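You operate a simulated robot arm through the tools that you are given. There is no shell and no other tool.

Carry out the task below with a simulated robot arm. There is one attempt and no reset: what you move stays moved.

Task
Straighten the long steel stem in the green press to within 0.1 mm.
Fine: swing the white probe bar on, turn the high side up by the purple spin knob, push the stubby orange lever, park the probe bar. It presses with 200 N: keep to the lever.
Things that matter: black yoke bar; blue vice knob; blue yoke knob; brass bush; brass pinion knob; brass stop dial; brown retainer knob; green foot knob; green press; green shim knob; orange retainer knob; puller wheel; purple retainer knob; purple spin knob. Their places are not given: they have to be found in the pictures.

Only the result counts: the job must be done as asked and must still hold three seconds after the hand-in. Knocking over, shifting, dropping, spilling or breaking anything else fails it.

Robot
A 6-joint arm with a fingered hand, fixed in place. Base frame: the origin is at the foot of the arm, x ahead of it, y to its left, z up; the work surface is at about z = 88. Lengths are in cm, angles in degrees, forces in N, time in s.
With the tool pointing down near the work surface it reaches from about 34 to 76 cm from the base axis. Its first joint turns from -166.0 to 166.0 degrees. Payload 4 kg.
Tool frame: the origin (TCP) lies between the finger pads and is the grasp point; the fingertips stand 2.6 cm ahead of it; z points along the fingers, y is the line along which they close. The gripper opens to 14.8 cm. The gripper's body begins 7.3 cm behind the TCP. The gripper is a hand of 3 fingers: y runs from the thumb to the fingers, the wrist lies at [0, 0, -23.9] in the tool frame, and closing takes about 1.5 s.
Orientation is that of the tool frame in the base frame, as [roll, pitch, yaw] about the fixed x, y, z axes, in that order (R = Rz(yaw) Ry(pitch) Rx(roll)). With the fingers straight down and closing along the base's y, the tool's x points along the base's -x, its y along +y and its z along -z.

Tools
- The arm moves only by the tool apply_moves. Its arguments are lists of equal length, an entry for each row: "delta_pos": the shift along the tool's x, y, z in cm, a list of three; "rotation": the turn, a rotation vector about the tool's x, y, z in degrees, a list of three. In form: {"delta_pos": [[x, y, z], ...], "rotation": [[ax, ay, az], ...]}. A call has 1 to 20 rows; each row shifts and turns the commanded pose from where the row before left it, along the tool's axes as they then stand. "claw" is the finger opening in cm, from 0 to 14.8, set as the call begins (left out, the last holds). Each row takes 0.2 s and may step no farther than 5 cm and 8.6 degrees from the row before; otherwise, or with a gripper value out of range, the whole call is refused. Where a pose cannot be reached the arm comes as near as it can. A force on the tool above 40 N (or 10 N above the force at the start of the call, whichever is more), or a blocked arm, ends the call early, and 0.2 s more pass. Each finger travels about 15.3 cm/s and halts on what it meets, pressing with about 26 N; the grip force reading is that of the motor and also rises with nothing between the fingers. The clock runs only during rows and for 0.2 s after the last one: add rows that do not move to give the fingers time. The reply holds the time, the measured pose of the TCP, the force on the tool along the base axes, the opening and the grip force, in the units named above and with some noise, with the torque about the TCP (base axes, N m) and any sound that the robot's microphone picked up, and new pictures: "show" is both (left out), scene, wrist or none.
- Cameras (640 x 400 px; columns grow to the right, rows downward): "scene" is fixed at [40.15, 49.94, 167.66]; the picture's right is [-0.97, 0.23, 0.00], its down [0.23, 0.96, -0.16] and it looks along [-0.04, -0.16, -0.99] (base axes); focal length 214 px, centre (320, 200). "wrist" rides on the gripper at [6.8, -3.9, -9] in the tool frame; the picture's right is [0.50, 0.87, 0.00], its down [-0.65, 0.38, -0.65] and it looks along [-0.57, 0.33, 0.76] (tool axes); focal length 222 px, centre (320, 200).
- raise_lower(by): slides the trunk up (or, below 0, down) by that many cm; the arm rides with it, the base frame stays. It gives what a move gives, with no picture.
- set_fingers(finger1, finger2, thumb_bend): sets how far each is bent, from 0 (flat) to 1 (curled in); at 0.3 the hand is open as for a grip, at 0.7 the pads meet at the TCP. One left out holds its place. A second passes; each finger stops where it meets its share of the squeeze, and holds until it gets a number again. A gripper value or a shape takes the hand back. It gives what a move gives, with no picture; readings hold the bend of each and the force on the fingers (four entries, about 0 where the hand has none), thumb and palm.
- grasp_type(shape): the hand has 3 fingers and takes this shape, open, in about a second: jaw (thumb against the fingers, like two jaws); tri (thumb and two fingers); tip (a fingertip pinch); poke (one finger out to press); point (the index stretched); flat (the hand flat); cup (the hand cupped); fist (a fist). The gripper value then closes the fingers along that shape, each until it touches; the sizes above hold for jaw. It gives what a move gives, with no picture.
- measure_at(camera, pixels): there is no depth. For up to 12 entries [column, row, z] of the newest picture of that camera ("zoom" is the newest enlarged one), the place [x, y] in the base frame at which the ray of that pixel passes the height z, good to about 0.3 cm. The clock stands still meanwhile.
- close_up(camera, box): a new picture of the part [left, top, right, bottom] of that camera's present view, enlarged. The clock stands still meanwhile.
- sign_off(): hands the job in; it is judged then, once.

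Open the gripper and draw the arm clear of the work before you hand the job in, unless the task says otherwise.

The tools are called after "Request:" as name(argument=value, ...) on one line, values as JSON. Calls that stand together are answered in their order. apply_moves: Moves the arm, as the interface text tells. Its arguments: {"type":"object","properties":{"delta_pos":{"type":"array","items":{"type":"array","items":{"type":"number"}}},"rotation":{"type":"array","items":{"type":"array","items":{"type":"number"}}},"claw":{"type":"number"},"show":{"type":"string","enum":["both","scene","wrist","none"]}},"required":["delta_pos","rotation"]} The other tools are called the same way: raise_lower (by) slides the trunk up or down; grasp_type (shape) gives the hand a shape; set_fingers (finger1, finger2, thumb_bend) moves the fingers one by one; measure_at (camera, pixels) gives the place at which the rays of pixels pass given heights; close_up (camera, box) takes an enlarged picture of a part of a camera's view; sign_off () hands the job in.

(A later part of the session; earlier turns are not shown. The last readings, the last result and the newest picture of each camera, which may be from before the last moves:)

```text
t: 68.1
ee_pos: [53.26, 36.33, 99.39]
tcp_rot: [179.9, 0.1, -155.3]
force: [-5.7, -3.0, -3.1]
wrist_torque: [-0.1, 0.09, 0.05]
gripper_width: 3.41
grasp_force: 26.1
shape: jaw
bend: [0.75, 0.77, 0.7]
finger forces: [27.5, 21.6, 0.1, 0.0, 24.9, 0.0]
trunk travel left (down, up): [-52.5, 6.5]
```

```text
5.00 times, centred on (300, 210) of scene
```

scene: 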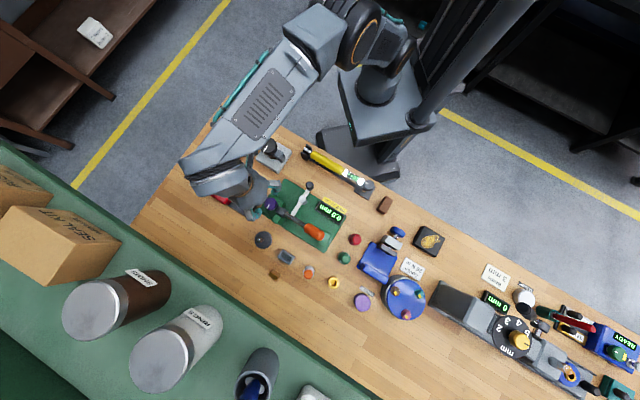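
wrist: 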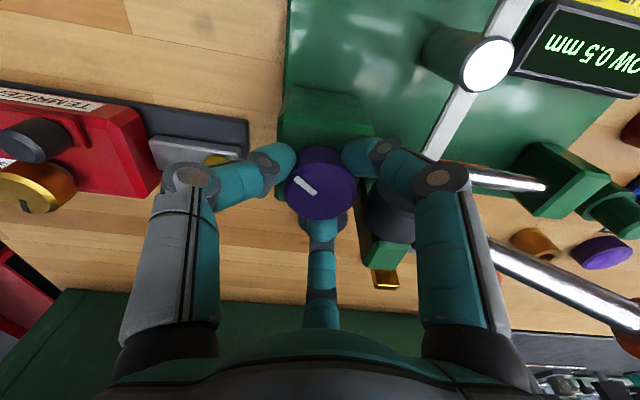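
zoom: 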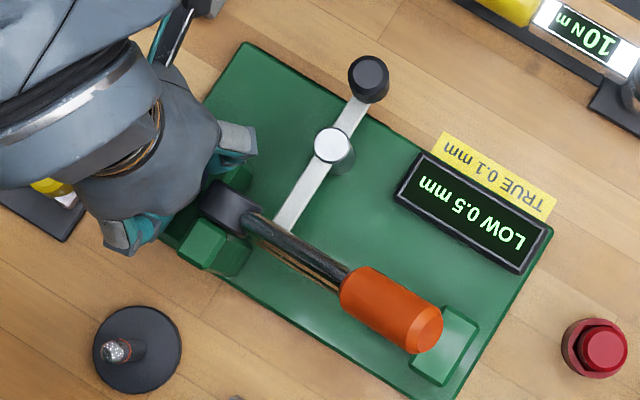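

"LOW 0.5 mm", mark at ≈ −81° (129° turned). I recentre by 0.1 cm to lower the side force and run four more strokes.

Request:
apply_moves(delta_pos=[[0, 0, 0], [0, 0, 0], [0, 0, 0], [0, 0, 0], [0, 0, 0], [0, 0, 0], [0.1, 0.04, 0]], rotation=[[0, 0, 0], [0, 0, 0], [0, 0, -5.75], [0, 0, -5.75], [0, 0, -5.75], [0, 0, -5.75], [0, 0, 0]], claw=5.0, show="none")

Request:
apply_moves(delta_pos=[[0, 0, 0], [0, 0, 0], [0, 0, 0], [0, 0, 0], [0, 0, 0], [0, 0, 0], [0, 0, 0], [0, 0, 0], [0, 0, 0], [0, 0, 0], [0, 0, 0], [0, 0, 0], [0, 0, 0], [0, 0, 0], [0, 0, 0], [0, 0, 0]], rotation=[[0, 0, 0], [0, 0, 0], [0, 0, 0], [0, 0, 0], [0, 0, 0], [0, 0, 2.3], [0, 0, 2.3], [0, 0, 2.3], [0, 0, 2.3], [0, 0, 2.3], [0, 0, 2.3], [0, 0, 2.3], [0, 0, 2.3], [0, 0, 2.3], [0, 0, 2.3], [0, 0, 0]], claw=0, show="wrist")

Request:
apply_moves(delta_pos=[[0, 0, 0], [0, 0, 0], [0, 0, 0], [0, 0, 0], [0, 0, 0], [0, 0, 0], [0, 0, 0]], rotation=[[0, 0, 0], [0, 0, 0], [0, 0, -5.75], [0, 0, -5.75], [0, 0, -5.75], [0, 0, -5.75], [0, 0, 0]], claw=5.0, show="none")

Request:
apply_moves(delta_pos=[[0, 0, 0], [0, 0, 0], [0, 0, 0], [0, 0, 0], [0, 0, 0], [0, 0, 0], [0, 0, 0], [0, 0, 0], [0, 0, 0], [0, 0, 0], [0, 0, 0], [0, 0, 0], [0, 0, 0], [0, 0, 0], [0, 0, 0], [0, 0, 0]], rotation=[[0, 0, 0], [0, 0, 0], [0, 0, 0], [0, 0, 0], [0, 0, 0], [0, 0, 2.3], [0, 0, 2.3], [0, 0, 2.3], [0, 0, 2.3], [0, 0, 2.3], [0, 0, 2.3], [0, 0, 2.3], [0, 0, 2.3], [0, 0, 2.3], [0, 0, 2.3], [0, 0, 0]], claw=0, show="wrist")

Request:
close_up(camera="wrist", box=[250, 120, 390, 250])

Request:
close_up(camera="scene", box=[240, 170, 360, 250])

```text
t: 69.7
ee_pos: [53.26, 36.17, 99.39]
tcp_rot: [179.9, 0.1, -132.2]
force: [1.7, -0.4, 0.9]
wrist_torque: [0.01, -0.01, -0.09]
gripper_width: 4.95
grasp_force: 0.0
shape: jaw
bend: [0.77, 0.77, 0.7]
finger forces: [0.0, 1.8, 0.0, 0.0, 0.0, 0.1]
trunk travel left (down, up): [-52.5, 6.5]
```

```text
t: 73.1
ee_pos: [53.27, 36.21, 99.54]
tcp_rot: [179.9, 0.0, -155.3]
force: [-4.4, 0.3, -6.4]
wrist_torque: [-0.01, 0.08, 0.06]
gripper_width: 3.44
grasp_force: 25.7
shape: jaw
bend: [0.75, 0.77, 0.7]
finger forces: [25.8, 22.5, 0.1, 0.0, 23.1, 0.0]
trunk travel left (down, up): [-52.5, 6.5]
```

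wrist: 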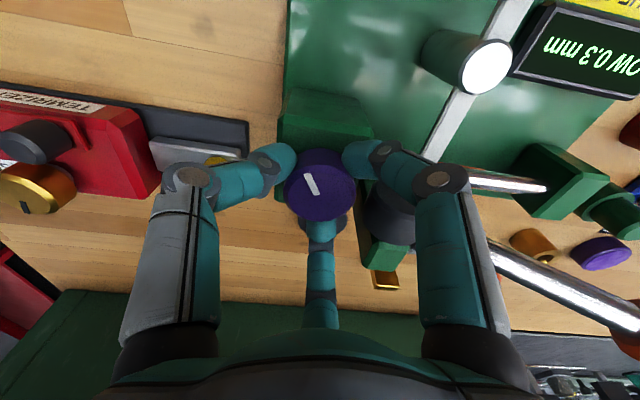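

```text
t: 74.7
ee_pos: [53.31, 36.2, 99.35]
tcp_rot: [180.0, 0.0, -132.2]
force: [2.4, -0.7, 1.4]
wrist_torque: [0.06, 0.05, -0.07]
gripper_width: 4.96
grasp_force: 0.0
shape: jaw
bend: [0.77, 0.77, 0.7]
finger forces: [0.0, 1.7, 0.1, 0.0, 0.0, 0.0]
trunk travel left (down, up): [-52.5, 6.5]
```

```text
t: 78.1
ee_pos: [53.31, 36.25, 99.38]
tcp_rot: [179.9, 0.0, -155.3]
force: [-3.1, -0.1, -10.8]
wrist_torque: [-0.04, 0.08, 0.06]
gripper_width: 3.5
grasp_force: 25.8
shape: jaw
bend: [0.75, 0.77, 0.7]
finger forces: [24.7, 22.6, 0.0, 0.0, 22.8, 0.0]
trunk travel left (down, up): [-52.5, 6.5]
```

wrist: 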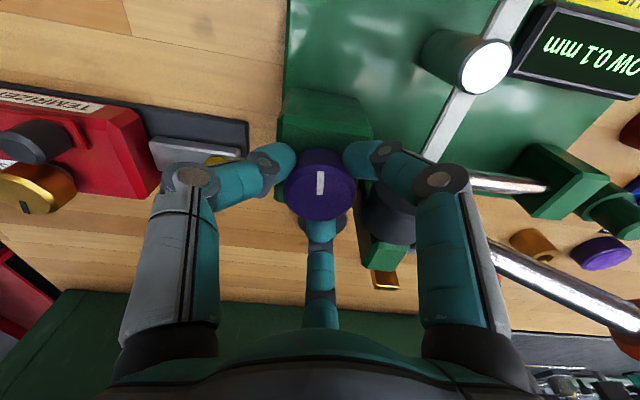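

```text
3.08 times, centred on (320, 185) of wrist
```

zoom: 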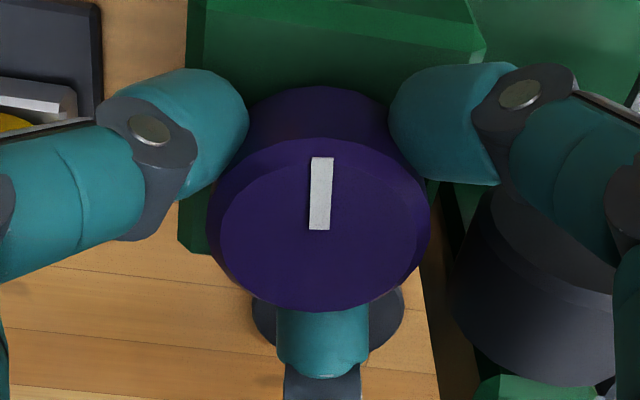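

```text
5.00 times, centred on (300, 210) of scene
```

zoom: 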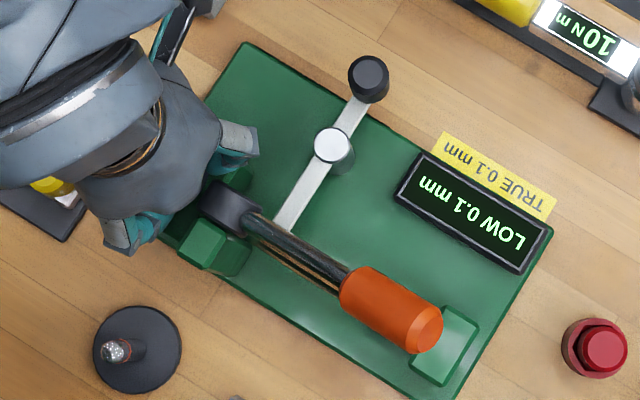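

"LOW 0.1 mm", the mark at ≈ −127° (175° turned): about 95° more to the high side. I run three more strokes.

Request:
apply_moves(delta_pos=[[0, 0, 0], [0, 0, 0], [0, 0, 0], [0, 0, 0], [0, 0, 0], [0, 0, 0], [0, 0, 0]], rotation=[[0, 0, 0], [0, 0, 0], [0, 0, -5.75], [0, 0, -5.75], [0, 0, -5.75], [0, 0, -5.75], [0, 0, 0]], claw=5.0, show="none")

Request:
apply_moves(delta_pos=[[0, 0, 0], [0, 0, 0], [0, 0, 0], [0, 0, 0], [0, 0, 0], [0, 0, 0], [0, 0, 0], [0, 0, 0], [0, 0, 0], [0, 0, 0], [0, 0, 0], [0, 0, 0], [0, 0, 0], [0, 0, 0], [0, 0, 0], [0, 0, 0]], rotation=[[0, 0, 0], [0, 0, 0], [0, 0, 0], [0, 0, 0], [0, 0, 0], [0, 0, 2.3], [0, 0, 2.3], [0, 0, 2.3], [0, 0, 2.3], [0, 0, 2.3], [0, 0, 2.3], [0, 0, 2.3], [0, 0, 2.3], [0, 0, 2.3], [0, 0, 2.3], [0, 0, 0]], claw=0, show="none")

Request:
apply_moves(delta_pos=[[0, 0, 0], [0, 0, 0], [0, 0, 0], [0, 0, 0], [0, 0, 0], [0, 0, 0], [0, 0, 0]], rotation=[[0, 0, 0], [0, 0, 0], [0, 0, -5.75], [0, 0, -5.75], [0, 0, -5.75], [0, 0, -5.75], [0, 0, 0]], claw=5.0, show="none")

Request:
apply_moves(delta_pos=[[0, 0, 0], [0, 0, 0], [0, 0, 0], [0, 0, 0], [0, 0, 0], [0, 0, 0], [0, 0, 0], [0, 0, 0], [0, 0, 0], [0, 0, 0], [0, 0, 0], [0, 0, 0], [0, 0, 0], [0, 0, 0], [0, 0, 0], [0, 0, 0]], rotation=[[0, 0, 0], [0, 0, 0], [0, 0, 0], [0, 0, 0], [0, 0, 0], [0, 0, 2.3], [0, 0, 2.3], [0, 0, 2.3], [0, 0, 2.3], [0, 0, 2.3], [0, 0, 2.3], [0, 0, 2.3], [0, 0, 2.3], [0, 0, 2.3], [0, 0, 2.3], [0, 0, 0]], claw=0, show="wrist")

Request:
close_up(camera="wrist", box=[250, 120, 390, 250])

Request:
close_up(camera="scene", box=[240, 170, 360, 250])

```text
t: 79.7
ee_pos: [53.33, 36.19, 99.44]
tcp_rot: [180.0, 0.1, -132.2]
force: [1.2, -1.1, -0.3]
wrist_torque: [0.02, 0.06, -0.09]
gripper_width: 4.96
grasp_force: 0.1
shape: jaw
bend: [0.77, 0.77, 0.7]
finger forces: [0.1, 1.8, 0.0, 0.0, 0.0, 0.0]
trunk travel left (down, up): [-52.5, 6.5]
```

```text
t: 83.1
ee_pos: [53.31, 36.22, 99.43]
tcp_rot: [179.9, 0.1, -155.4]
force: [-1.2, 0.7, -2.1]
wrist_torque: [-0.04, 0.04, 0.07]
gripper_width: 3.5
grasp_force: 26.4
shape: jaw
bend: [0.76, 0.77, 0.7]
finger forces: [27.3, 23.2, 0.1, 0.0, 21.9, 0.0]
trunk travel left (down, up): [-52.5, 6.5]
```

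```text
t: 84.7
ee_pos: [53.25, 36.27, 99.4]
tcp_rot: [-180.0, 0.1, -132.2]
force: [2.6, -0.6, 0.1]
wrist_torque: [0.06, 0.02, -0.13]
gripper_width: 4.97
grasp_force: 0.1
shape: jaw
bend: [0.77, 0.77, 0.7]
finger forces: [0.0, 2.3, 0.1, 0.1, 0.1, 0.0]
trunk travel left (down, up): [-52.5, 6.5]
```

```text
t: 88.1
ee_pos: [53.33, 36.2, 99.49]
tcp_rot: [179.9, 0.0, -155.3]
force: [-1.4, 4.7, -5.1]
wrist_torque: [0.03, 0.06, 0.1]
gripper_width: 3.45
grasp_force: 26.0
shape: jaw
bend: [0.76, 0.77, 0.7]
finger forces: [26.6, 25.3, 0.0, 0.0, 22.0, 0.0]
trunk travel left (down, up): [-52.5, 6.5]
```

wrist: 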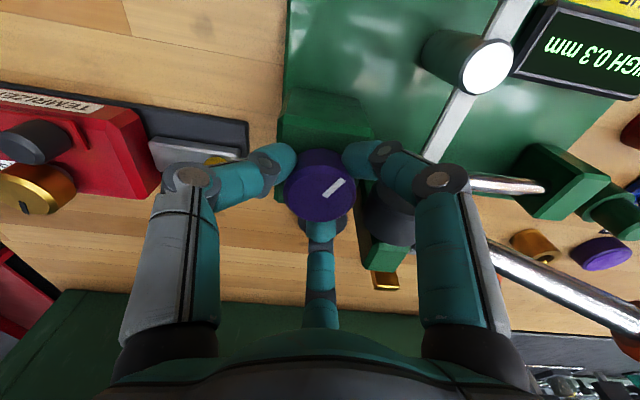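

```text
3.08 times, centred on (320, 185) of wrist
```

zoom: 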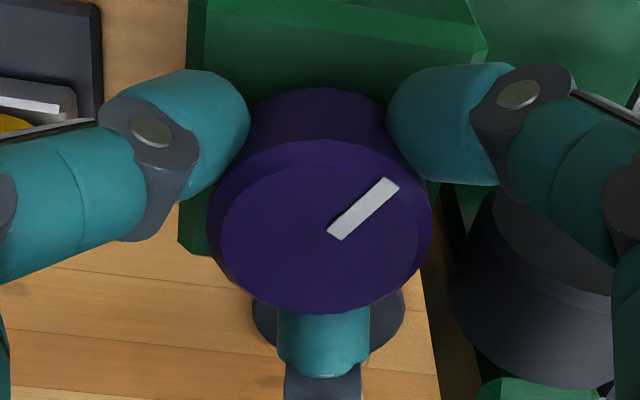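

```text
5.00 times, centred on (300, 210) of scene
```

zoom: 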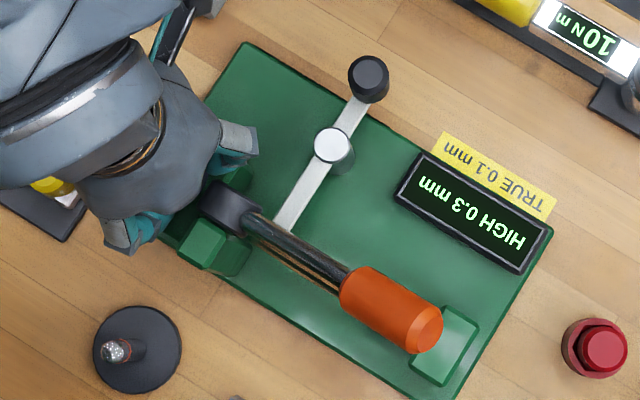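

"HIGH 0.3 mm", mark at ≈ 194° (214° turned), about 56° to go. Two more strokes.

Request:
apply_moves(delta_pos=[[0, 0, 0], [0, 0, 0], [0, 0, 0], [0, 0, 0], [0, 0, 0], [0, 0, 0], [0, 0, 0]], rotation=[[0, 0, 0], [0, 0, 0], [0, 0, -5.75], [0, 0, -5.75], [0, 0, -5.75], [0, 0, -5.75], [0, 0, 0]], claw=5.0, show="none")

Request:
apply_moves(delta_pos=[[0, 0, 0], [0, 0, 0], [0, 0, 0], [0, 0, 0], [0, 0, 0], [0, 0, 0], [0, 0, 0], [0, 0, 0], [0, 0, 0], [0, 0, 0], [0, 0, 0], [0, 0, 0], [0, 0, 0], [0, 0, 0], [0, 0, 0], [0, 0, 0]], rotation=[[0, 0, 0], [0, 0, 0], [0, 0, 0], [0, 0, 0], [0, 0, 0], [0, 0, 2.3], [0, 0, 2.3], [0, 0, 2.3], [0, 0, 2.3], [0, 0, 2.3], [0, 0, 2.3], [0, 0, 2.3], [0, 0, 2.3], [0, 0, 2.3], [0, 0, 2.3], [0, 0, 0]], claw=0, show="none")

Request:
apply_moves(delta_pos=[[0, 0, 0], [0, 0, 0], [0, 0, 0], [0, 0, 0], [0, 0, 0], [0, 0, 0], [0, 0, 0]], rotation=[[0, 0, 0], [0, 0, 0], [0, 0, -5.75], [0, 0, -5.75], [0, 0, -5.75], [0, 0, -5.75], [0, 0, 0]], claw=5.0, show="none")

Request:
apply_moves(delta_pos=[[0, 0, 0], [0, 0, 0], [0, 0, 0], [0, 0, 0], [0, 0, 0], [0, 0, 0], [0, 0, 0], [0, 0, 0], [0, 0, 0], [0, 0, 0], [0, 0, 0], [0, 0, 0], [0, 0, 0], [0, 0, 0], [0, 0, 0], [0, 0, 0]], rotation=[[0, 0, 0], [0, 0, 0], [0, 0, 0], [0, 0, 0], [0, 0, 0], [0, 0, 2.3], [0, 0, 2.3], [0, 0, 2.3], [0, 0, 2.3], [0, 0, 2.3], [0, 0, 2.3], [0, 0, 2.3], [0, 0, 2.3], [0, 0, 2.3], [0, 0, 2.3], [0, 0, 0]], claw=0, show="wrist")

Request:
close_up(camera="wrist", box=[250, 120, 390, 250])

Request:
close_up(camera="scene", box=[240, 170, 360, 250])

```text
t: 89.7
ee_pos: [53.3, 36.09, 99.35]
tcp_rot: [-180.0, 0.1, -132.3]
force: [0.8, -0.6, -0.1]
wrist_torque: [-0.03, 0.0, -0.04]
gripper_width: 4.99
grasp_force: 0.1
shape: jaw
bend: [0.77, 0.77, 0.7]
finger forces: [0.1, 0.9, 0.0, 0.1, 0.1, 0.1]
trunk travel left (down, up): [-52.5, 6.5]
```

```text
t: 93.1
ee_pos: [53.21, 36.22, 99.49]
tcp_rot: [179.9, 0.1, -155.3]
force: [-3.3, -0.6, -2.1]
wrist_torque: [-0.03, 0.03, 0.05]
gripper_width: 3.45
grasp_force: 25.9
shape: jaw
bend: [0.76, 0.77, 0.7]
finger forces: [26.2, 23.0, 0.1, 0.1, 23.4, 0.0]
trunk travel left (down, up): [-52.5, 6.5]
```

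```text
t: 94.7
ee_pos: [53.3, 36.19, 99.5]
tcp_rot: [180.0, 0.0, -132.2]
force: [0.9, -0.1, 1.6]
wrist_torque: [0.02, 0.02, -0.08]
gripper_width: 4.98
grasp_force: 0.1
shape: jaw
bend: [0.77, 0.77, 0.7]
finger forces: [0.0, 1.5, 0.0, 0.1, 0.1, 0.1]
trunk travel left (down, up): [-52.5, 6.5]
```

```text
t: 98.1
ee_pos: [53.2, 36.27, 99.35]
tcp_rot: [179.9, 0.0, -155.3]
force: [-4.2, -0.4, -6.2]
wrist_torque: [0.0, 0.1, 0.03]
gripper_width: 3.47
grasp_force: 25.7
shape: jaw
bend: [0.76, 0.77, 0.7]
finger forces: [25.1, 22.7, 0.0, 0.1, 23.2, 0.1]
trunk travel left (down, up): [-52.5, 6.5]
```

wrist: 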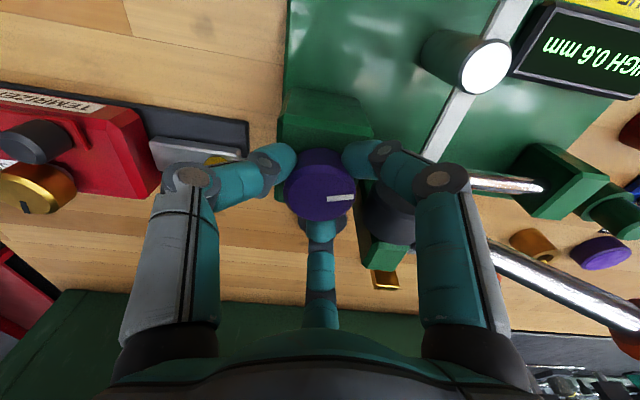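

```text
3.08 times, centred on (320, 185) of wrist
```

zoom: 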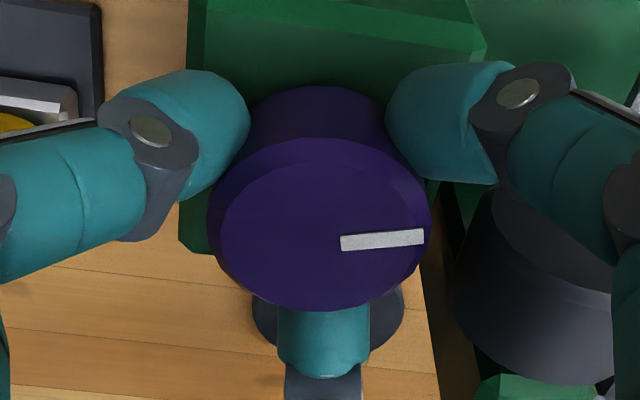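

```text
5.00 times, centred on (300, 210) of scene
```

zoom: 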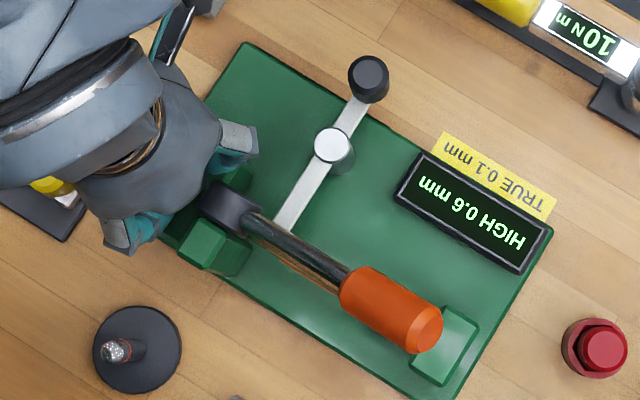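

"HIGH 0.6 mm" with the mark at ≈ 151° (256° turned); the top of the high side should be about 15° further. I regrip and turn 16° more.

Request:
apply_moves(delta_pos=[[0, 0, 0], [0, 0, 0], [0, 0, 0], [0, 0, 0], [0, 0, 0], [0, 0, 0]], rotation=[[0, 0, 0], [0, 0, 0], [0, 0, -5.5], [0, 0, -5.5], [0, 0, -5], [0, 0, 0]], claw=5.0, show="none")

Request:
apply_moves(delta_pos=[[0, 0, 0], [0, 0, 0], [0, 0, 0], [0, 0, 0], [0, 0, 0], [0, 0, 0], [0, 0, 0], [0, 0, 0], [0, 0, 0], [0, 0, 0], [0, 0, 0], [0, 0, 0], [0, 0, 0], [0, 0, 0]], rotation=[[0, 0, 0], [0, 0, 0], [0, 0, 0], [0, 0, 0], [0, 0, 0], [0, 0, 2], [0, 0, 2], [0, 0, 2], [0, 0, 2], [0, 0, 2], [0, 0, 2], [0, 0, 2], [0, 0, 2], [0, 0, 0]], claw=0, show="wrist")

Request:
close_up(camera="wrist", box=[250, 120, 390, 250])

Request:
close_up(camera="scene", box=[240, 170, 360, 250])

```text
t: 99.5
ee_pos: [53.24, 36.18, 99.43]
tcp_rot: [179.9, 0.1, -139.4]
force: [-0.2, -0.9, -0.2]
wrist_torque: [0.03, 0.03, -0.03]
gripper_width: 4.96
grasp_force: 0.0
shape: jaw
bend: [0.77, 0.77, 0.7]
finger forces: [0.0, 0.0, 0.1, 0.0, 0.0, 0.0]
trunk travel left (down, up): [-52.5, 6.5]
```

```text
t: 102.5
ee_pos: [53.26, 36.28, 99.37]
tcp_rot: [179.9, 0.2, -155.3]
force: [1.5, 2.2, -0.7]
wrist_torque: [0.01, -0.03, 0.01]
gripper_width: 3.45
grasp_force: 26.3
shape: jaw
bend: [0.76, 0.77, 0.7]
finger forces: [25.3, 24.4, 0.0, 0.0, 22.1, 0.1]
trunk travel left (down, up): [-52.5, 6.5]
```

wrist: 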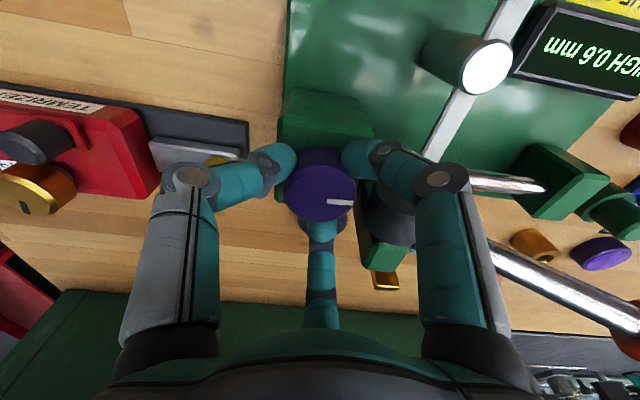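

```text
3.08 times, centred on (320, 185) of wrist
```

zoom: 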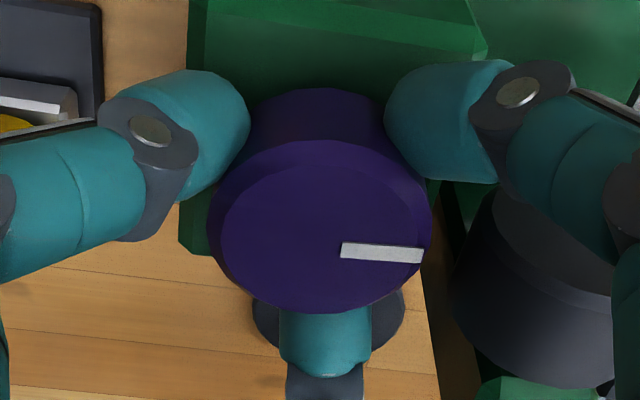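

```text
5.00 times, centred on (300, 210) of scene
```

zoom: 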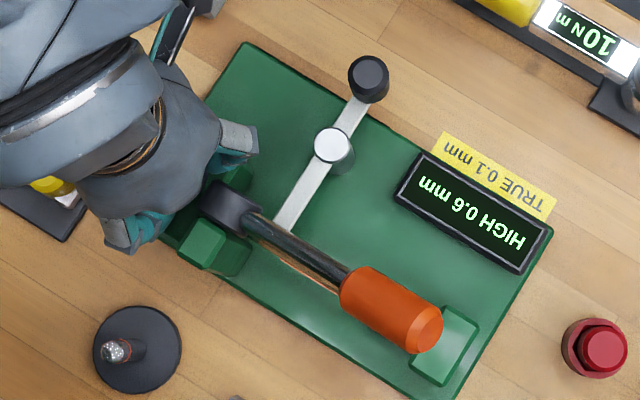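

The mark is now at ≈ 140° (268° turned), reading HIGH 0.6. Readings so far put the peak at about 273°, so I add a small 10° hand stroke for ~5° more.

Request:
apply_moves(delta_pos=[[0, 0, 0], [0, 0, 0], [0, 0, 0], [0, 0, 0], [0, 0, 0]], rotation=[[0, 0, 0], [0, 0, 0], [0, 0, -5], [0, 0, -5], [0, 0, 0]], claw=5.0, show="none")

Request:
apply_moves(delta_pos=[[0, 0, 0], [0, 0, 0], [0, 0, 0], [0, 0, 0], [0, 0, 0], [0, 0, 0], [0, 0, 0], [0, 0, 0], [0, 0, 0], [0, 0, 0], [0, 0, 0]], rotation=[[0, 0, 0], [0, 0, 0], [0, 0, 0], [0, 0, 0], [0, 0, 0], [0, 0, 2], [0, 0, 2], [0, 0, 2], [0, 0, 2], [0, 0, 1.5], [0, 0, 0]], claw=0, show="none")

Request:
apply_moves(delta_pos=[[0, 0, 0], [0, 0, 0], [0, 0, 0]], rotation=[[0, 0, 0], [0, 0, 0], [0, 0, 0]], claw=5.2, show="wrist")

Request:
close_up(camera="wrist", box=[250, 120, 390, 250])

Request:
close_up(camera="scene", box=[240, 170, 360, 250])

```text
t: 103.7
ee_pos: [53.29, 36.15, 99.34]
tcp_rot: [179.9, 0.2, -145.2]
force: [-0.5, 0.1, 0.3]
wrist_torque: [-0.05, -0.02, 0.0]
gripper_width: 4.99
grasp_force: 0.0
shape: jaw
bend: [0.77, 0.77, 0.7]
finger forces: [0.0, 0.0, 0.0, 0.0, 0.1, 0.0]
trunk travel left (down, up): [-52.5, 6.5]
```

```text
t: 106.1
ee_pos: [53.34, 36.23, 99.41]
tcp_rot: [180.0, 0.1, -154.8]
force: [3.7, 2.0, -2.3]
wrist_torque: [-0.04, -0.05, 0.28]
gripper_width: 3.43
grasp_force: 26.1
shape: jaw
bend: [0.75, 0.77, 0.7]
finger forces: [26.6, 22.8, 0.0, 0.0, 25.3, 0.0]
trunk travel left (down, up): [-52.5, 6.5]
```

```text
t: 106.9
ee_pos: [53.28, 36.23, 99.53]
tcp_rot: [179.9, 0.0, -154.8]
force: [-0.2, -0.5, 0.8]
wrist_torque: [0.01, 0.01, 0.04]
gripper_width: 5.17
grasp_force: 0.0
shape: jaw
bend: [0.77, 0.77, 0.7]
finger forces: [0.0, 0.0, 0.0, 0.0, 0.0, 0.0]
trunk travel left (down, up): [-52.5, 6.5]
```

wrist: 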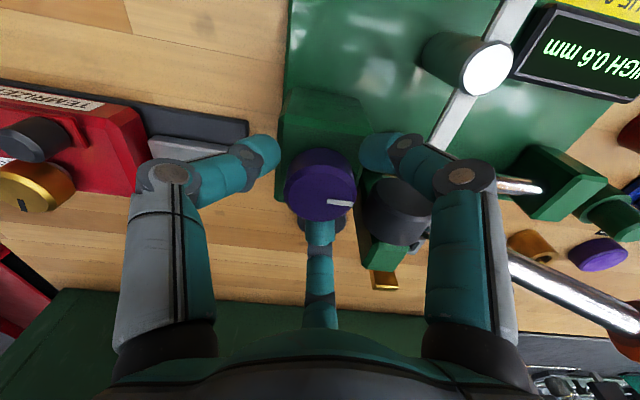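

```text
3.08 times, centred on (320, 185) of wrist
```

zoom: 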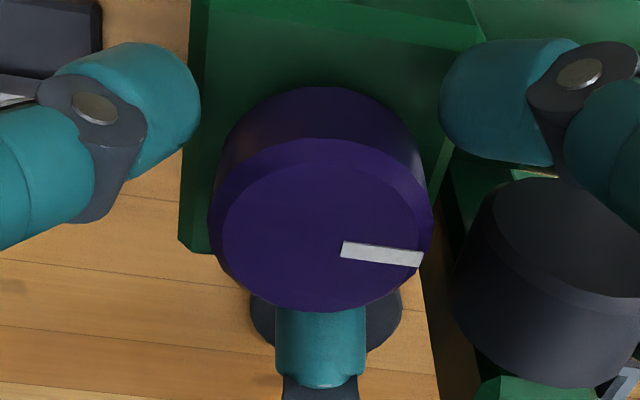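

```text
5.00 times, centred on (300, 210) of scene
```

zoom: 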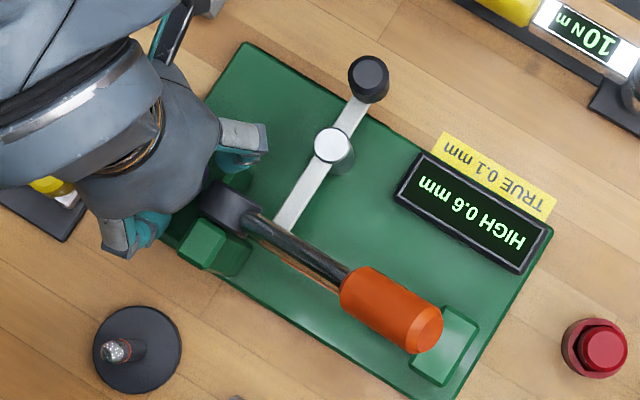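

The mark is at ≈ 136° (272° turned), display steady at "HIGH 0.6 mm": the high side is up. I lift the open hand straight up off the knob and then move to a viewpoint near the orange lever.

Request:
apply_moves(delta_pos=[[0, 0, -2], [0, 0, -4.5], [0, 0, -4.5], [0, 0, -4.5], [0, 0, 0]], rotation=[[0, 0, 0], [0, 0, 0], [0, 0, 0], [0, 0, 0], [0, 0, 0]], show="scene")

Request:
close_up(camera="scene", box=[240, 170, 360, 250])

```text
t: 108.1
ee_pos: [53.23, 36.25, 115.19]
tcp_rot: [179.9, 0.0, -154.8]
force: [0.9, -0.1, 0.0]
wrist_torque: [-0.05, 0.04, -0.02]
gripper_width: 5.18
grasp_force: 0.1
shape: jaw
bend: [0.77, 0.77, 0.7]
finger forces: [0.0, 0.0, 0.1, 0.0, 0.0, 0.0]
trunk travel left (down, up): [-52.5, 6.5]
```

scene: 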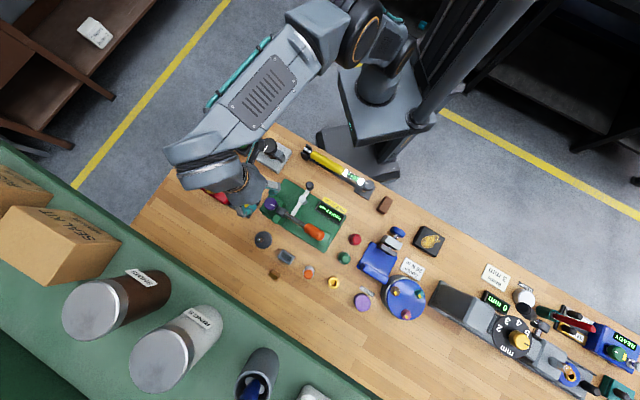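

```text
5.00 times, centred on (300, 210) of scene
```

zoom: 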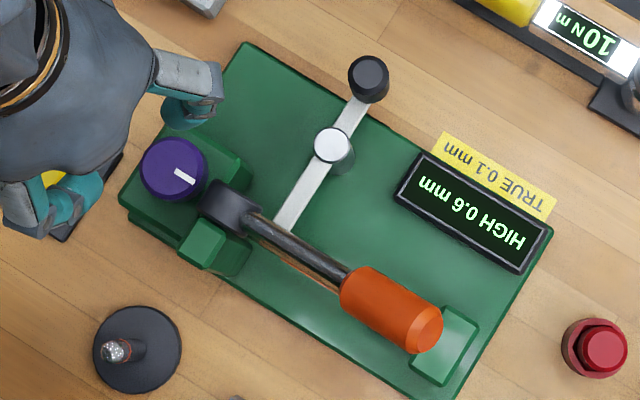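

The hand is clear and the knob mark confirms ~270° turned with "HIGH 0.6 mm" holding. I go to [39.3, 41, 115] facing the lever to measure its grip.

Request:
apply_moves(delta_pos=[[2.65, 2.56, 0], [2.65, 2.56, 0], [2.65, 2.56, 0], [2.65, 2.56, 0], [0, 0, 0], [0, 0, 0], [0, 0, 0]], rotation=[[0, 0, 0], [0, 0, 0], [0, 0, 0], [0, 0, 0], [0, 0, -7.4], [0, 0, -7.4], [0, 0, 0]])

Request:
close_up(camera="wrist", box=[200, 40, 440, 270])

Request:
close_up(camera="scene", box=[270, 180, 350, 260])

```text
t: 109.7
ee_pos: [39.05, 40.87, 114.88]
tcp_rot: [179.9, 0.3, -139.9]
force: [0.6, 0.1, 0.9]
wrist_torque: [0.01, -0.01, 0.0]
gripper_width: 5.19
grasp_force: 0.1
shape: jaw
bend: [0.77, 0.77, 0.7]
finger forces: [0.0, 0.0, 0.0, 0.1, 0.0, 0.1]
trunk travel left (down, up): [-52.5, 6.5]
```

scene: 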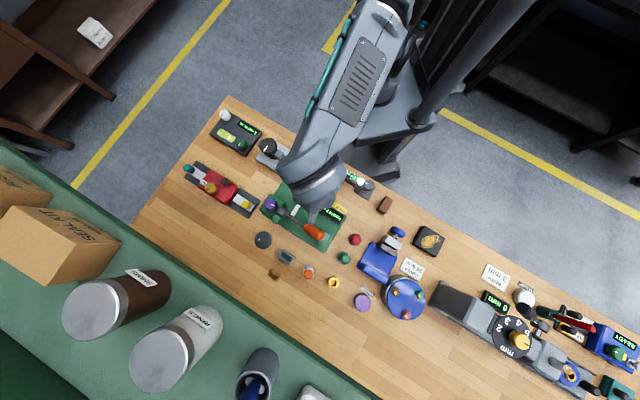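
wrist: 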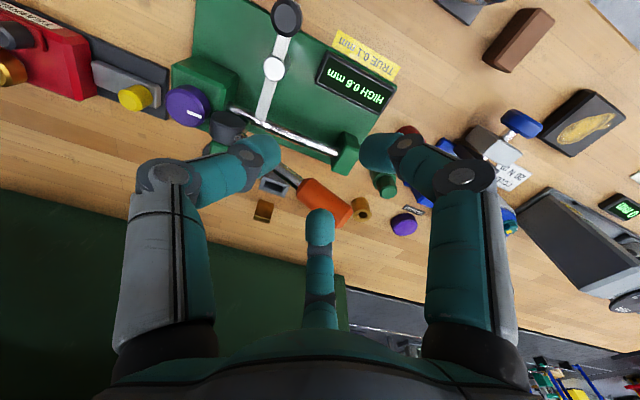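

```text
1.74 times, centred on (320, 155) of wrist
```

zoom: 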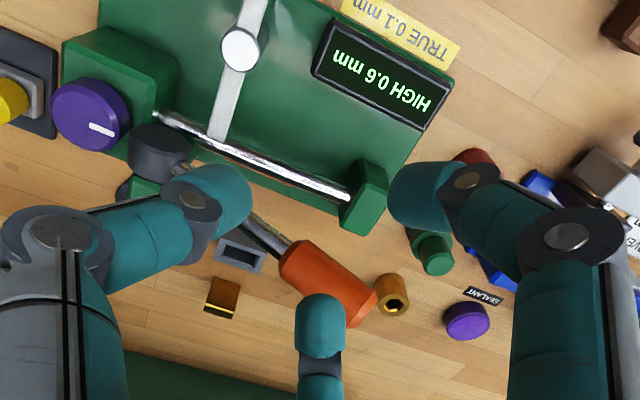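

```text
5.00 times, centred on (310, 220) of scene
```

zoom: 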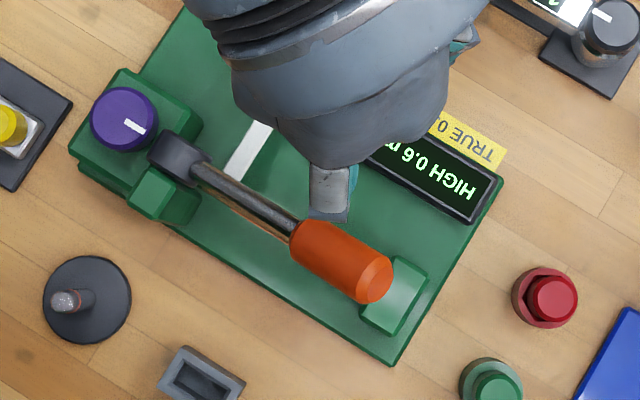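

The grip's ends triangulate to about [43.2, 46.75, 104.4] and [39.8, 50.1, 107.5], so its middle is near [41.4, 48.3, 106] with the lever at ~31°. I close the fingers and go above it, keeping clear.

Request:
apply_moves(delta_pos=[[0, 0, -0.5], [-1.64, 1.04, 0], [-1.64, 1.04, 0], [-1.64, 1.04, 0], [-1.64, 1.04, 0], [0, 0, 0], [0, 0, 0]], rotation=[[0, 0, 0], [0, 0, 0], [0, 0, 0], [0, 0, 0], [0, 0, 0], [0, 0, -5], [0, 0, 0]], claw=0)

Request:
close_up(camera="wrist", box=[220, 100, 420, 270])

Request:
close_up(camera="scene", box=[270, 180, 350, 260])

```text
t: 111.3
ee_pos: [41.61, 48.25, 115.43]
tcp_rot: [180.0, 0.2, -134.9]
force: [-0.7, 0.6, 0.7]
wrist_torque: [0.03, -0.01, 0.01]
gripper_width: 0.0
grasp_force: 26.4
shape: jaw
bend: [0.7, 0.7, 0.7]
finger forces: [0.0, 0.0, 0.0, 0.1, 0.0, 0.1]
trunk travel left (down, up): [-52.5, 6.5]
```

scene: 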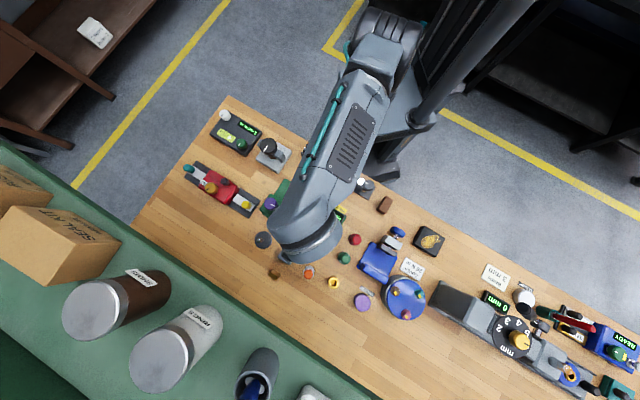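
wrist: 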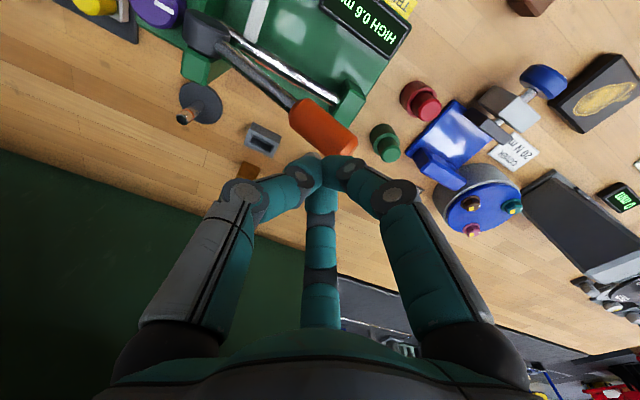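

```text
2.35 times, centred on (320, 185) of wrist
```

zoom: 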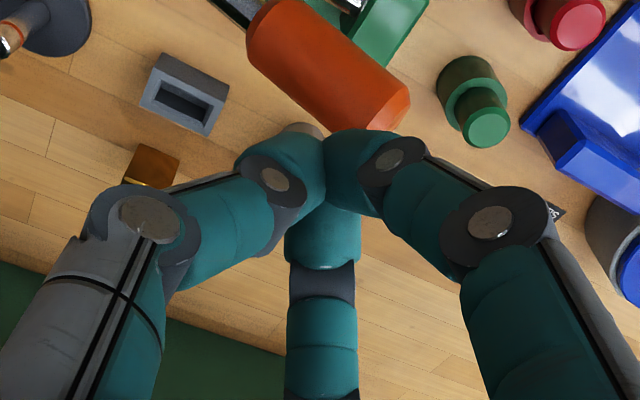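

```text
5.00 times, centred on (310, 220) of scene
```

zoom: 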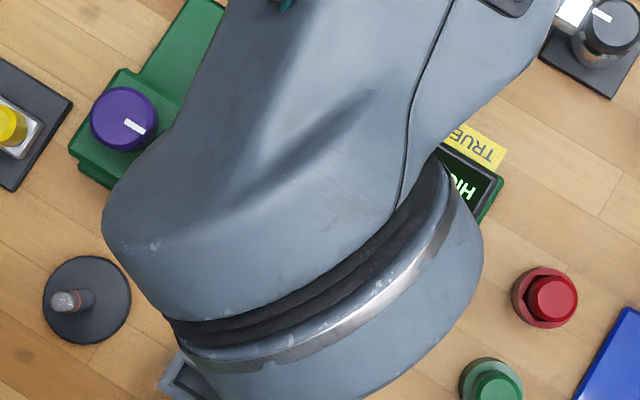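

The closed fingertips are above the grip, about 0.4 cm too far to its outer side. I correct that and lower to just above the grip for a closer check.

Request:
apply_moves(delta_pos=[[0.4, 0, 1.5], [0, 0, 1.5], [0, 0, 0.7], [0, 0, 0]], rotation=[[0, 0, 0], [0, 0, 0], [0, 0, 0], [0, 0, 0]], show="wrist")

Request:
close_up(camera="wrist", box=[220, 100, 420, 270])

```text
t: 112.3
ee_pos: [41.26, 48.02, 111.8]
tcp_rot: [179.9, 0.1, -135.0]
force: [-0.6, -0.2, -0.5]
wrist_torque: [0.0, -0.02, 0.03]
gripper_width: 0.01
grasp_force: 25.7
shape: jaw
bend: [0.7, 0.7, 0.7]
finger forces: [0.0, 0.0, 0.0, 0.0, 0.1, 0.1]
trunk travel left (down, up): [-52.5, 6.5]
```

wrist: 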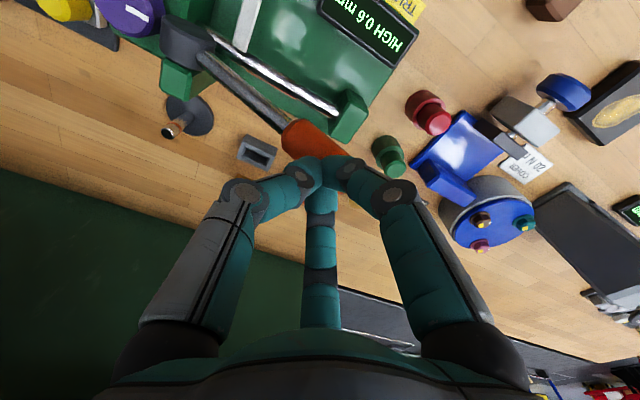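

```text
2.35 times, centred on (320, 185) of wrist
```

zoom: 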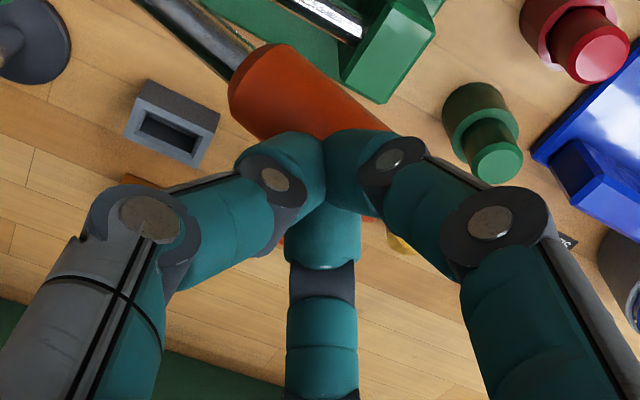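

The fingertips are over the middle of the grip, about 0.3 cm off its centreline. I shift 0.2 cm and lower until contact with the lever.

Request:
apply_moves(delta_pos=[[0.2, 0, 0.6], [0, 0, 0.5], [0, 0, 0.4], [0, 0, 0.3], [0, 0, 0]], rotation=[[0, 0, 0], [0, 0, 0], [0, 0, 0], [0, 0, 0], [0, 0, 0]], show="wrist")

Request:
close_up(camera="wrist", box=[220, 100, 420, 270])

```text
t: 113.5
ee_pos: [41.18, 47.96, 109.94]
tcp_rot: [180.0, 0.0, -135.1]
force: [0.1, -0.1, 0.7]
wrist_torque: [0.04, 0.01, -0.02]
gripper_width: 0.0
grasp_force: 25.7
shape: jaw
bend: [0.7, 0.7, 0.7]
finger forces: [0.1, 0.0, 0.0, 0.0, 0.0, 0.0]
trunk travel left (down, up): [-52.5, 6.5]
```

wrist: 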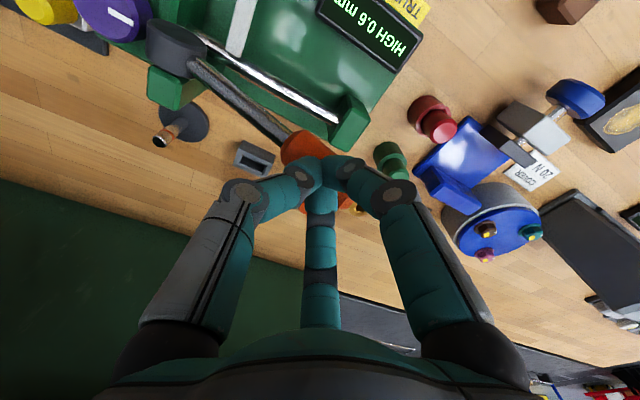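

```text
2.35 times, centred on (320, 185) of wrist
```

zoom: 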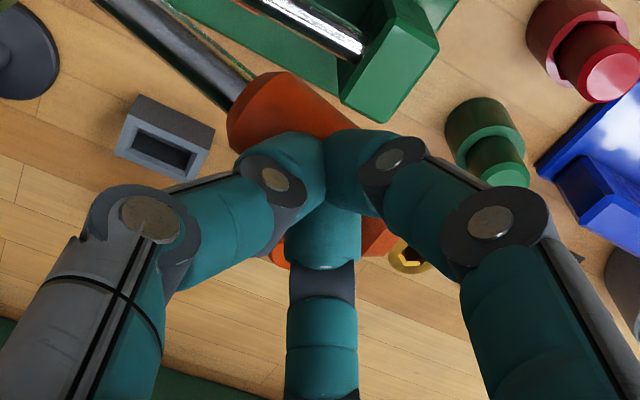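

No contact force yet at TCP z = 109.9. I keep lowering in small steps, following the lever's arc, and read the force.

Request:
apply_moves(delta_pos=[[0, 0.05, 0.3], [0, 0.1, 0.3], [0, 0.1, 0.3], [0, 0, 0]], rotation=[[0, 0, 0], [0, 0, 0], [0, 0, 0], [0, 0, 0]], show="none")

Request:
apply_moves(delta_pos=[[0, 0.1, 0.3], [0, 0.1, 0.3], [0, 0, 0]], rotation=[[0, 0, 0], [0, 0, 0], [0, 0, 0]], show="wrist")

Request:
close_up(camera="wrist", box=[220, 100, 420, 270])

```text
t: 114.5
ee_pos: [41.04, 48.21, 109.04]
tcp_rot: [179.9, 0.2, -135.1]
force: [0.5, -0.2, 2.0]
wrist_torque: [0.05, 0.03, 0.0]
gripper_width: 0.0
grasp_force: 26.2
shape: jaw
bend: [0.7, 0.7, 0.7]
finger forces: [0.1, 0.0, 0.0, 0.0, 0.1, 0.0]
trunk travel left (down, up): [-52.5, 6.5]
```

```text
t: 115.3
ee_pos: [40.75, 48.32, 108.39]
tcp_rot: [179.9, 0.1, -135.0]
force: [-0.6, 1.0, 1.9]
wrist_torque: [-0.03, -0.01, 0.0]
gripper_width: 0.0
grasp_force: 26.5
shape: jaw
bend: [0.7, 0.7, 0.7]
finger forces: [0.0, 0.0, 0.0, 0.0, 0.0, 0.1]
trunk travel left (down, up): [-52.5, 6.5]
```

wrist: 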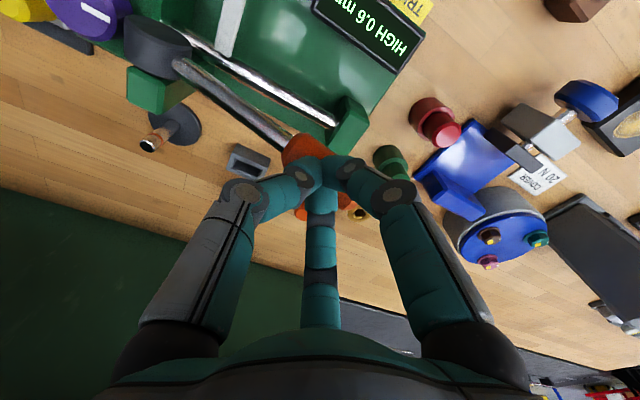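

```text
2.35 times, centred on (320, 185) of wrist
```

zoom: 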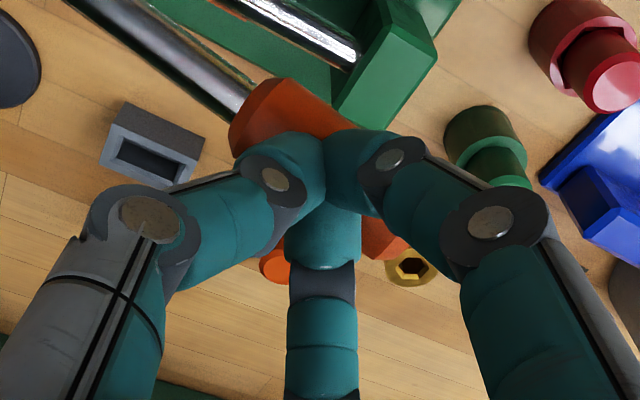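

A light 2 N shows and the lever appears to follow the fingers downward. I continue along the arc, 2 cm more.

Request:
apply_moves(delta_pos=[[0, 0.2, 0.5], [0, 0.2, 0.5], [0, 0.2, 0.5], [0, 0.2, 0.5], [0, 0, 0]], rotation=[[0, 0, 0], [0, 0, 0], [0, 0, 0], [0, 0, 0], [0, 0, 0]], show="wrist")

Request:
close_up(camera="wrist", box=[120, 0, 420, 230])

```text
t: 116.5
ee_pos: [40.36, 48.8, 106.4]
tcp_rot: [180.0, 0.0, -135.0]
force: [-0.4, -1.3, 0.9]
wrist_torque: [0.04, -0.01, -0.03]
gripper_width: 0.0
grasp_force: 26.2
shape: jaw
bend: [0.7, 0.7, 0.7]
finger forces: [0.0, 0.0, 0.0, 0.1, 0.1, 0.0]
trunk travel left (down, up): [-52.5, 6.5]
```

wrist: 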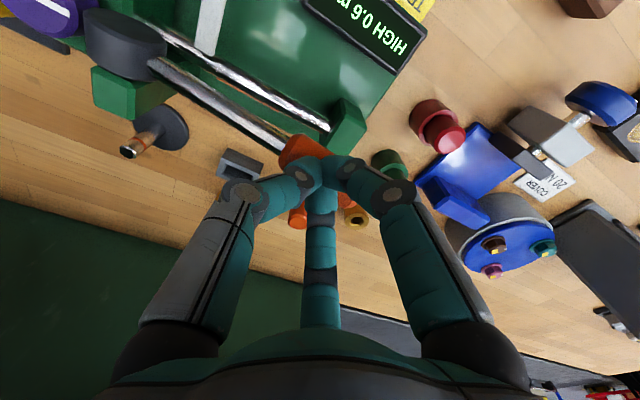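

```text
1.74 times, centred on (270, 115) of wrist
```

zoom: 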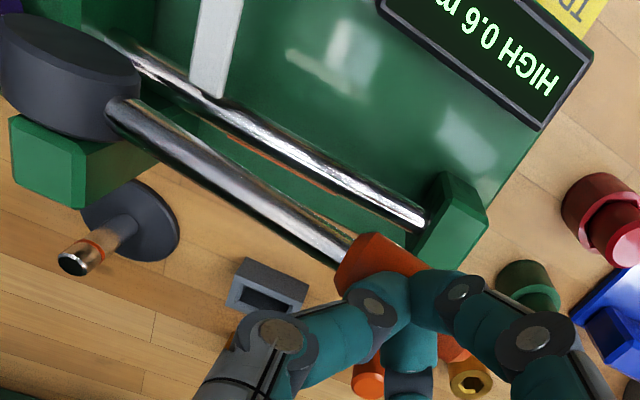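

The lever comes down with the fingers at only 1–2 N, display still "HIGH 0.6 mm". I keep going down in small steps until resistance builds.

Request:
apply_moves(delta_pos=[[0, 0.12, 0.5], [0, 0.12, 0.5], [0, 0.1, 0.5], [0, 0, 0]], rotation=[[0, 0, 0], [0, 0, 0], [0, 0, 0], [0, 0, 0]], show="wrist")

Request:
close_up(camera="wrist", box=[120, 0, 420, 230])

```text
t: 117.5
ee_pos: [40.0, 49.04, 104.95]
tcp_rot: [180.0, 0.1, -135.0]
force: [-0.8, -0.6, 1.4]
wrist_torque: [0.0, -0.01, -0.02]
gripper_width: 0.0
grasp_force: 26.0
shape: jaw
bend: [0.7, 0.7, 0.7]
finger forces: [0.1, 0.1, 0.0, 0.1, 0.0, 0.0]
trunk travel left (down, up): [-52.5, 6.5]
```

wrist: 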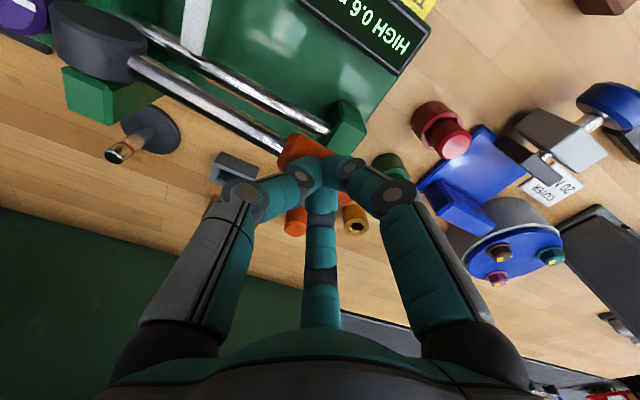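

```text
1.74 times, centred on (270, 115) of wrist
```

zoom: 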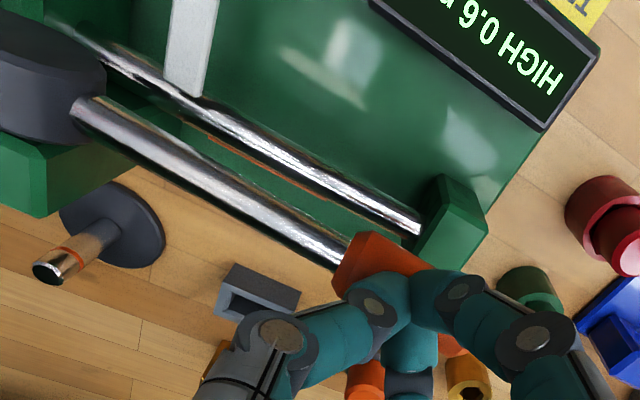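

Still light (about 1.4 N) at TCP z ≈ 105. I continue another 1.5 cm.

Request:
apply_moves(delta_pos=[[0, 0.08, 0.5], [0, 0.08, 0.5], [0, 0.05, 0.5], [0, 0, 0]], rotation=[[0, 0, 0], [0, 0, 0], [0, 0, 0], [0, 0, 0]], show="wrist")

Request:
close_up(camera="wrist", box=[120, 0, 420, 230])

```text
t: 118.5
ee_pos: [39.88, 49.29, 103.57]
tcp_rot: [180.0, 0.1, -134.9]
force: [-0.2, -0.4, 1.8]
wrist_torque: [-0.01, 0.0, 0.0]
gripper_width: 0.0
grasp_force: 26.5
shape: jaw
bend: [0.7, 0.7, 0.7]
finger forces: [0.0, 0.0, 0.1, 0.0, 0.0, 0.0]
trunk travel left (down, up): [-52.5, 6.5]
```

wrist: 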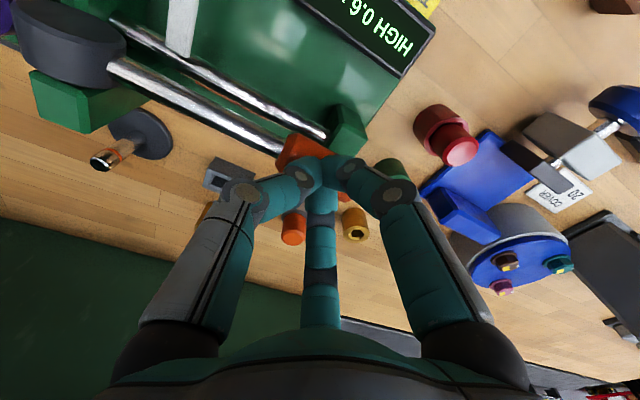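

```text
1.74 times, centred on (270, 115) of wrist
```

zoom: 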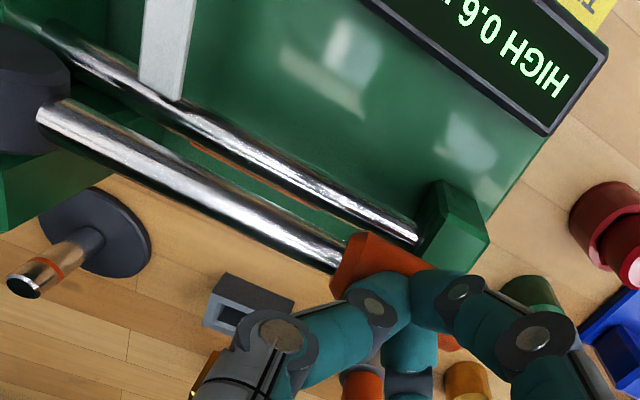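

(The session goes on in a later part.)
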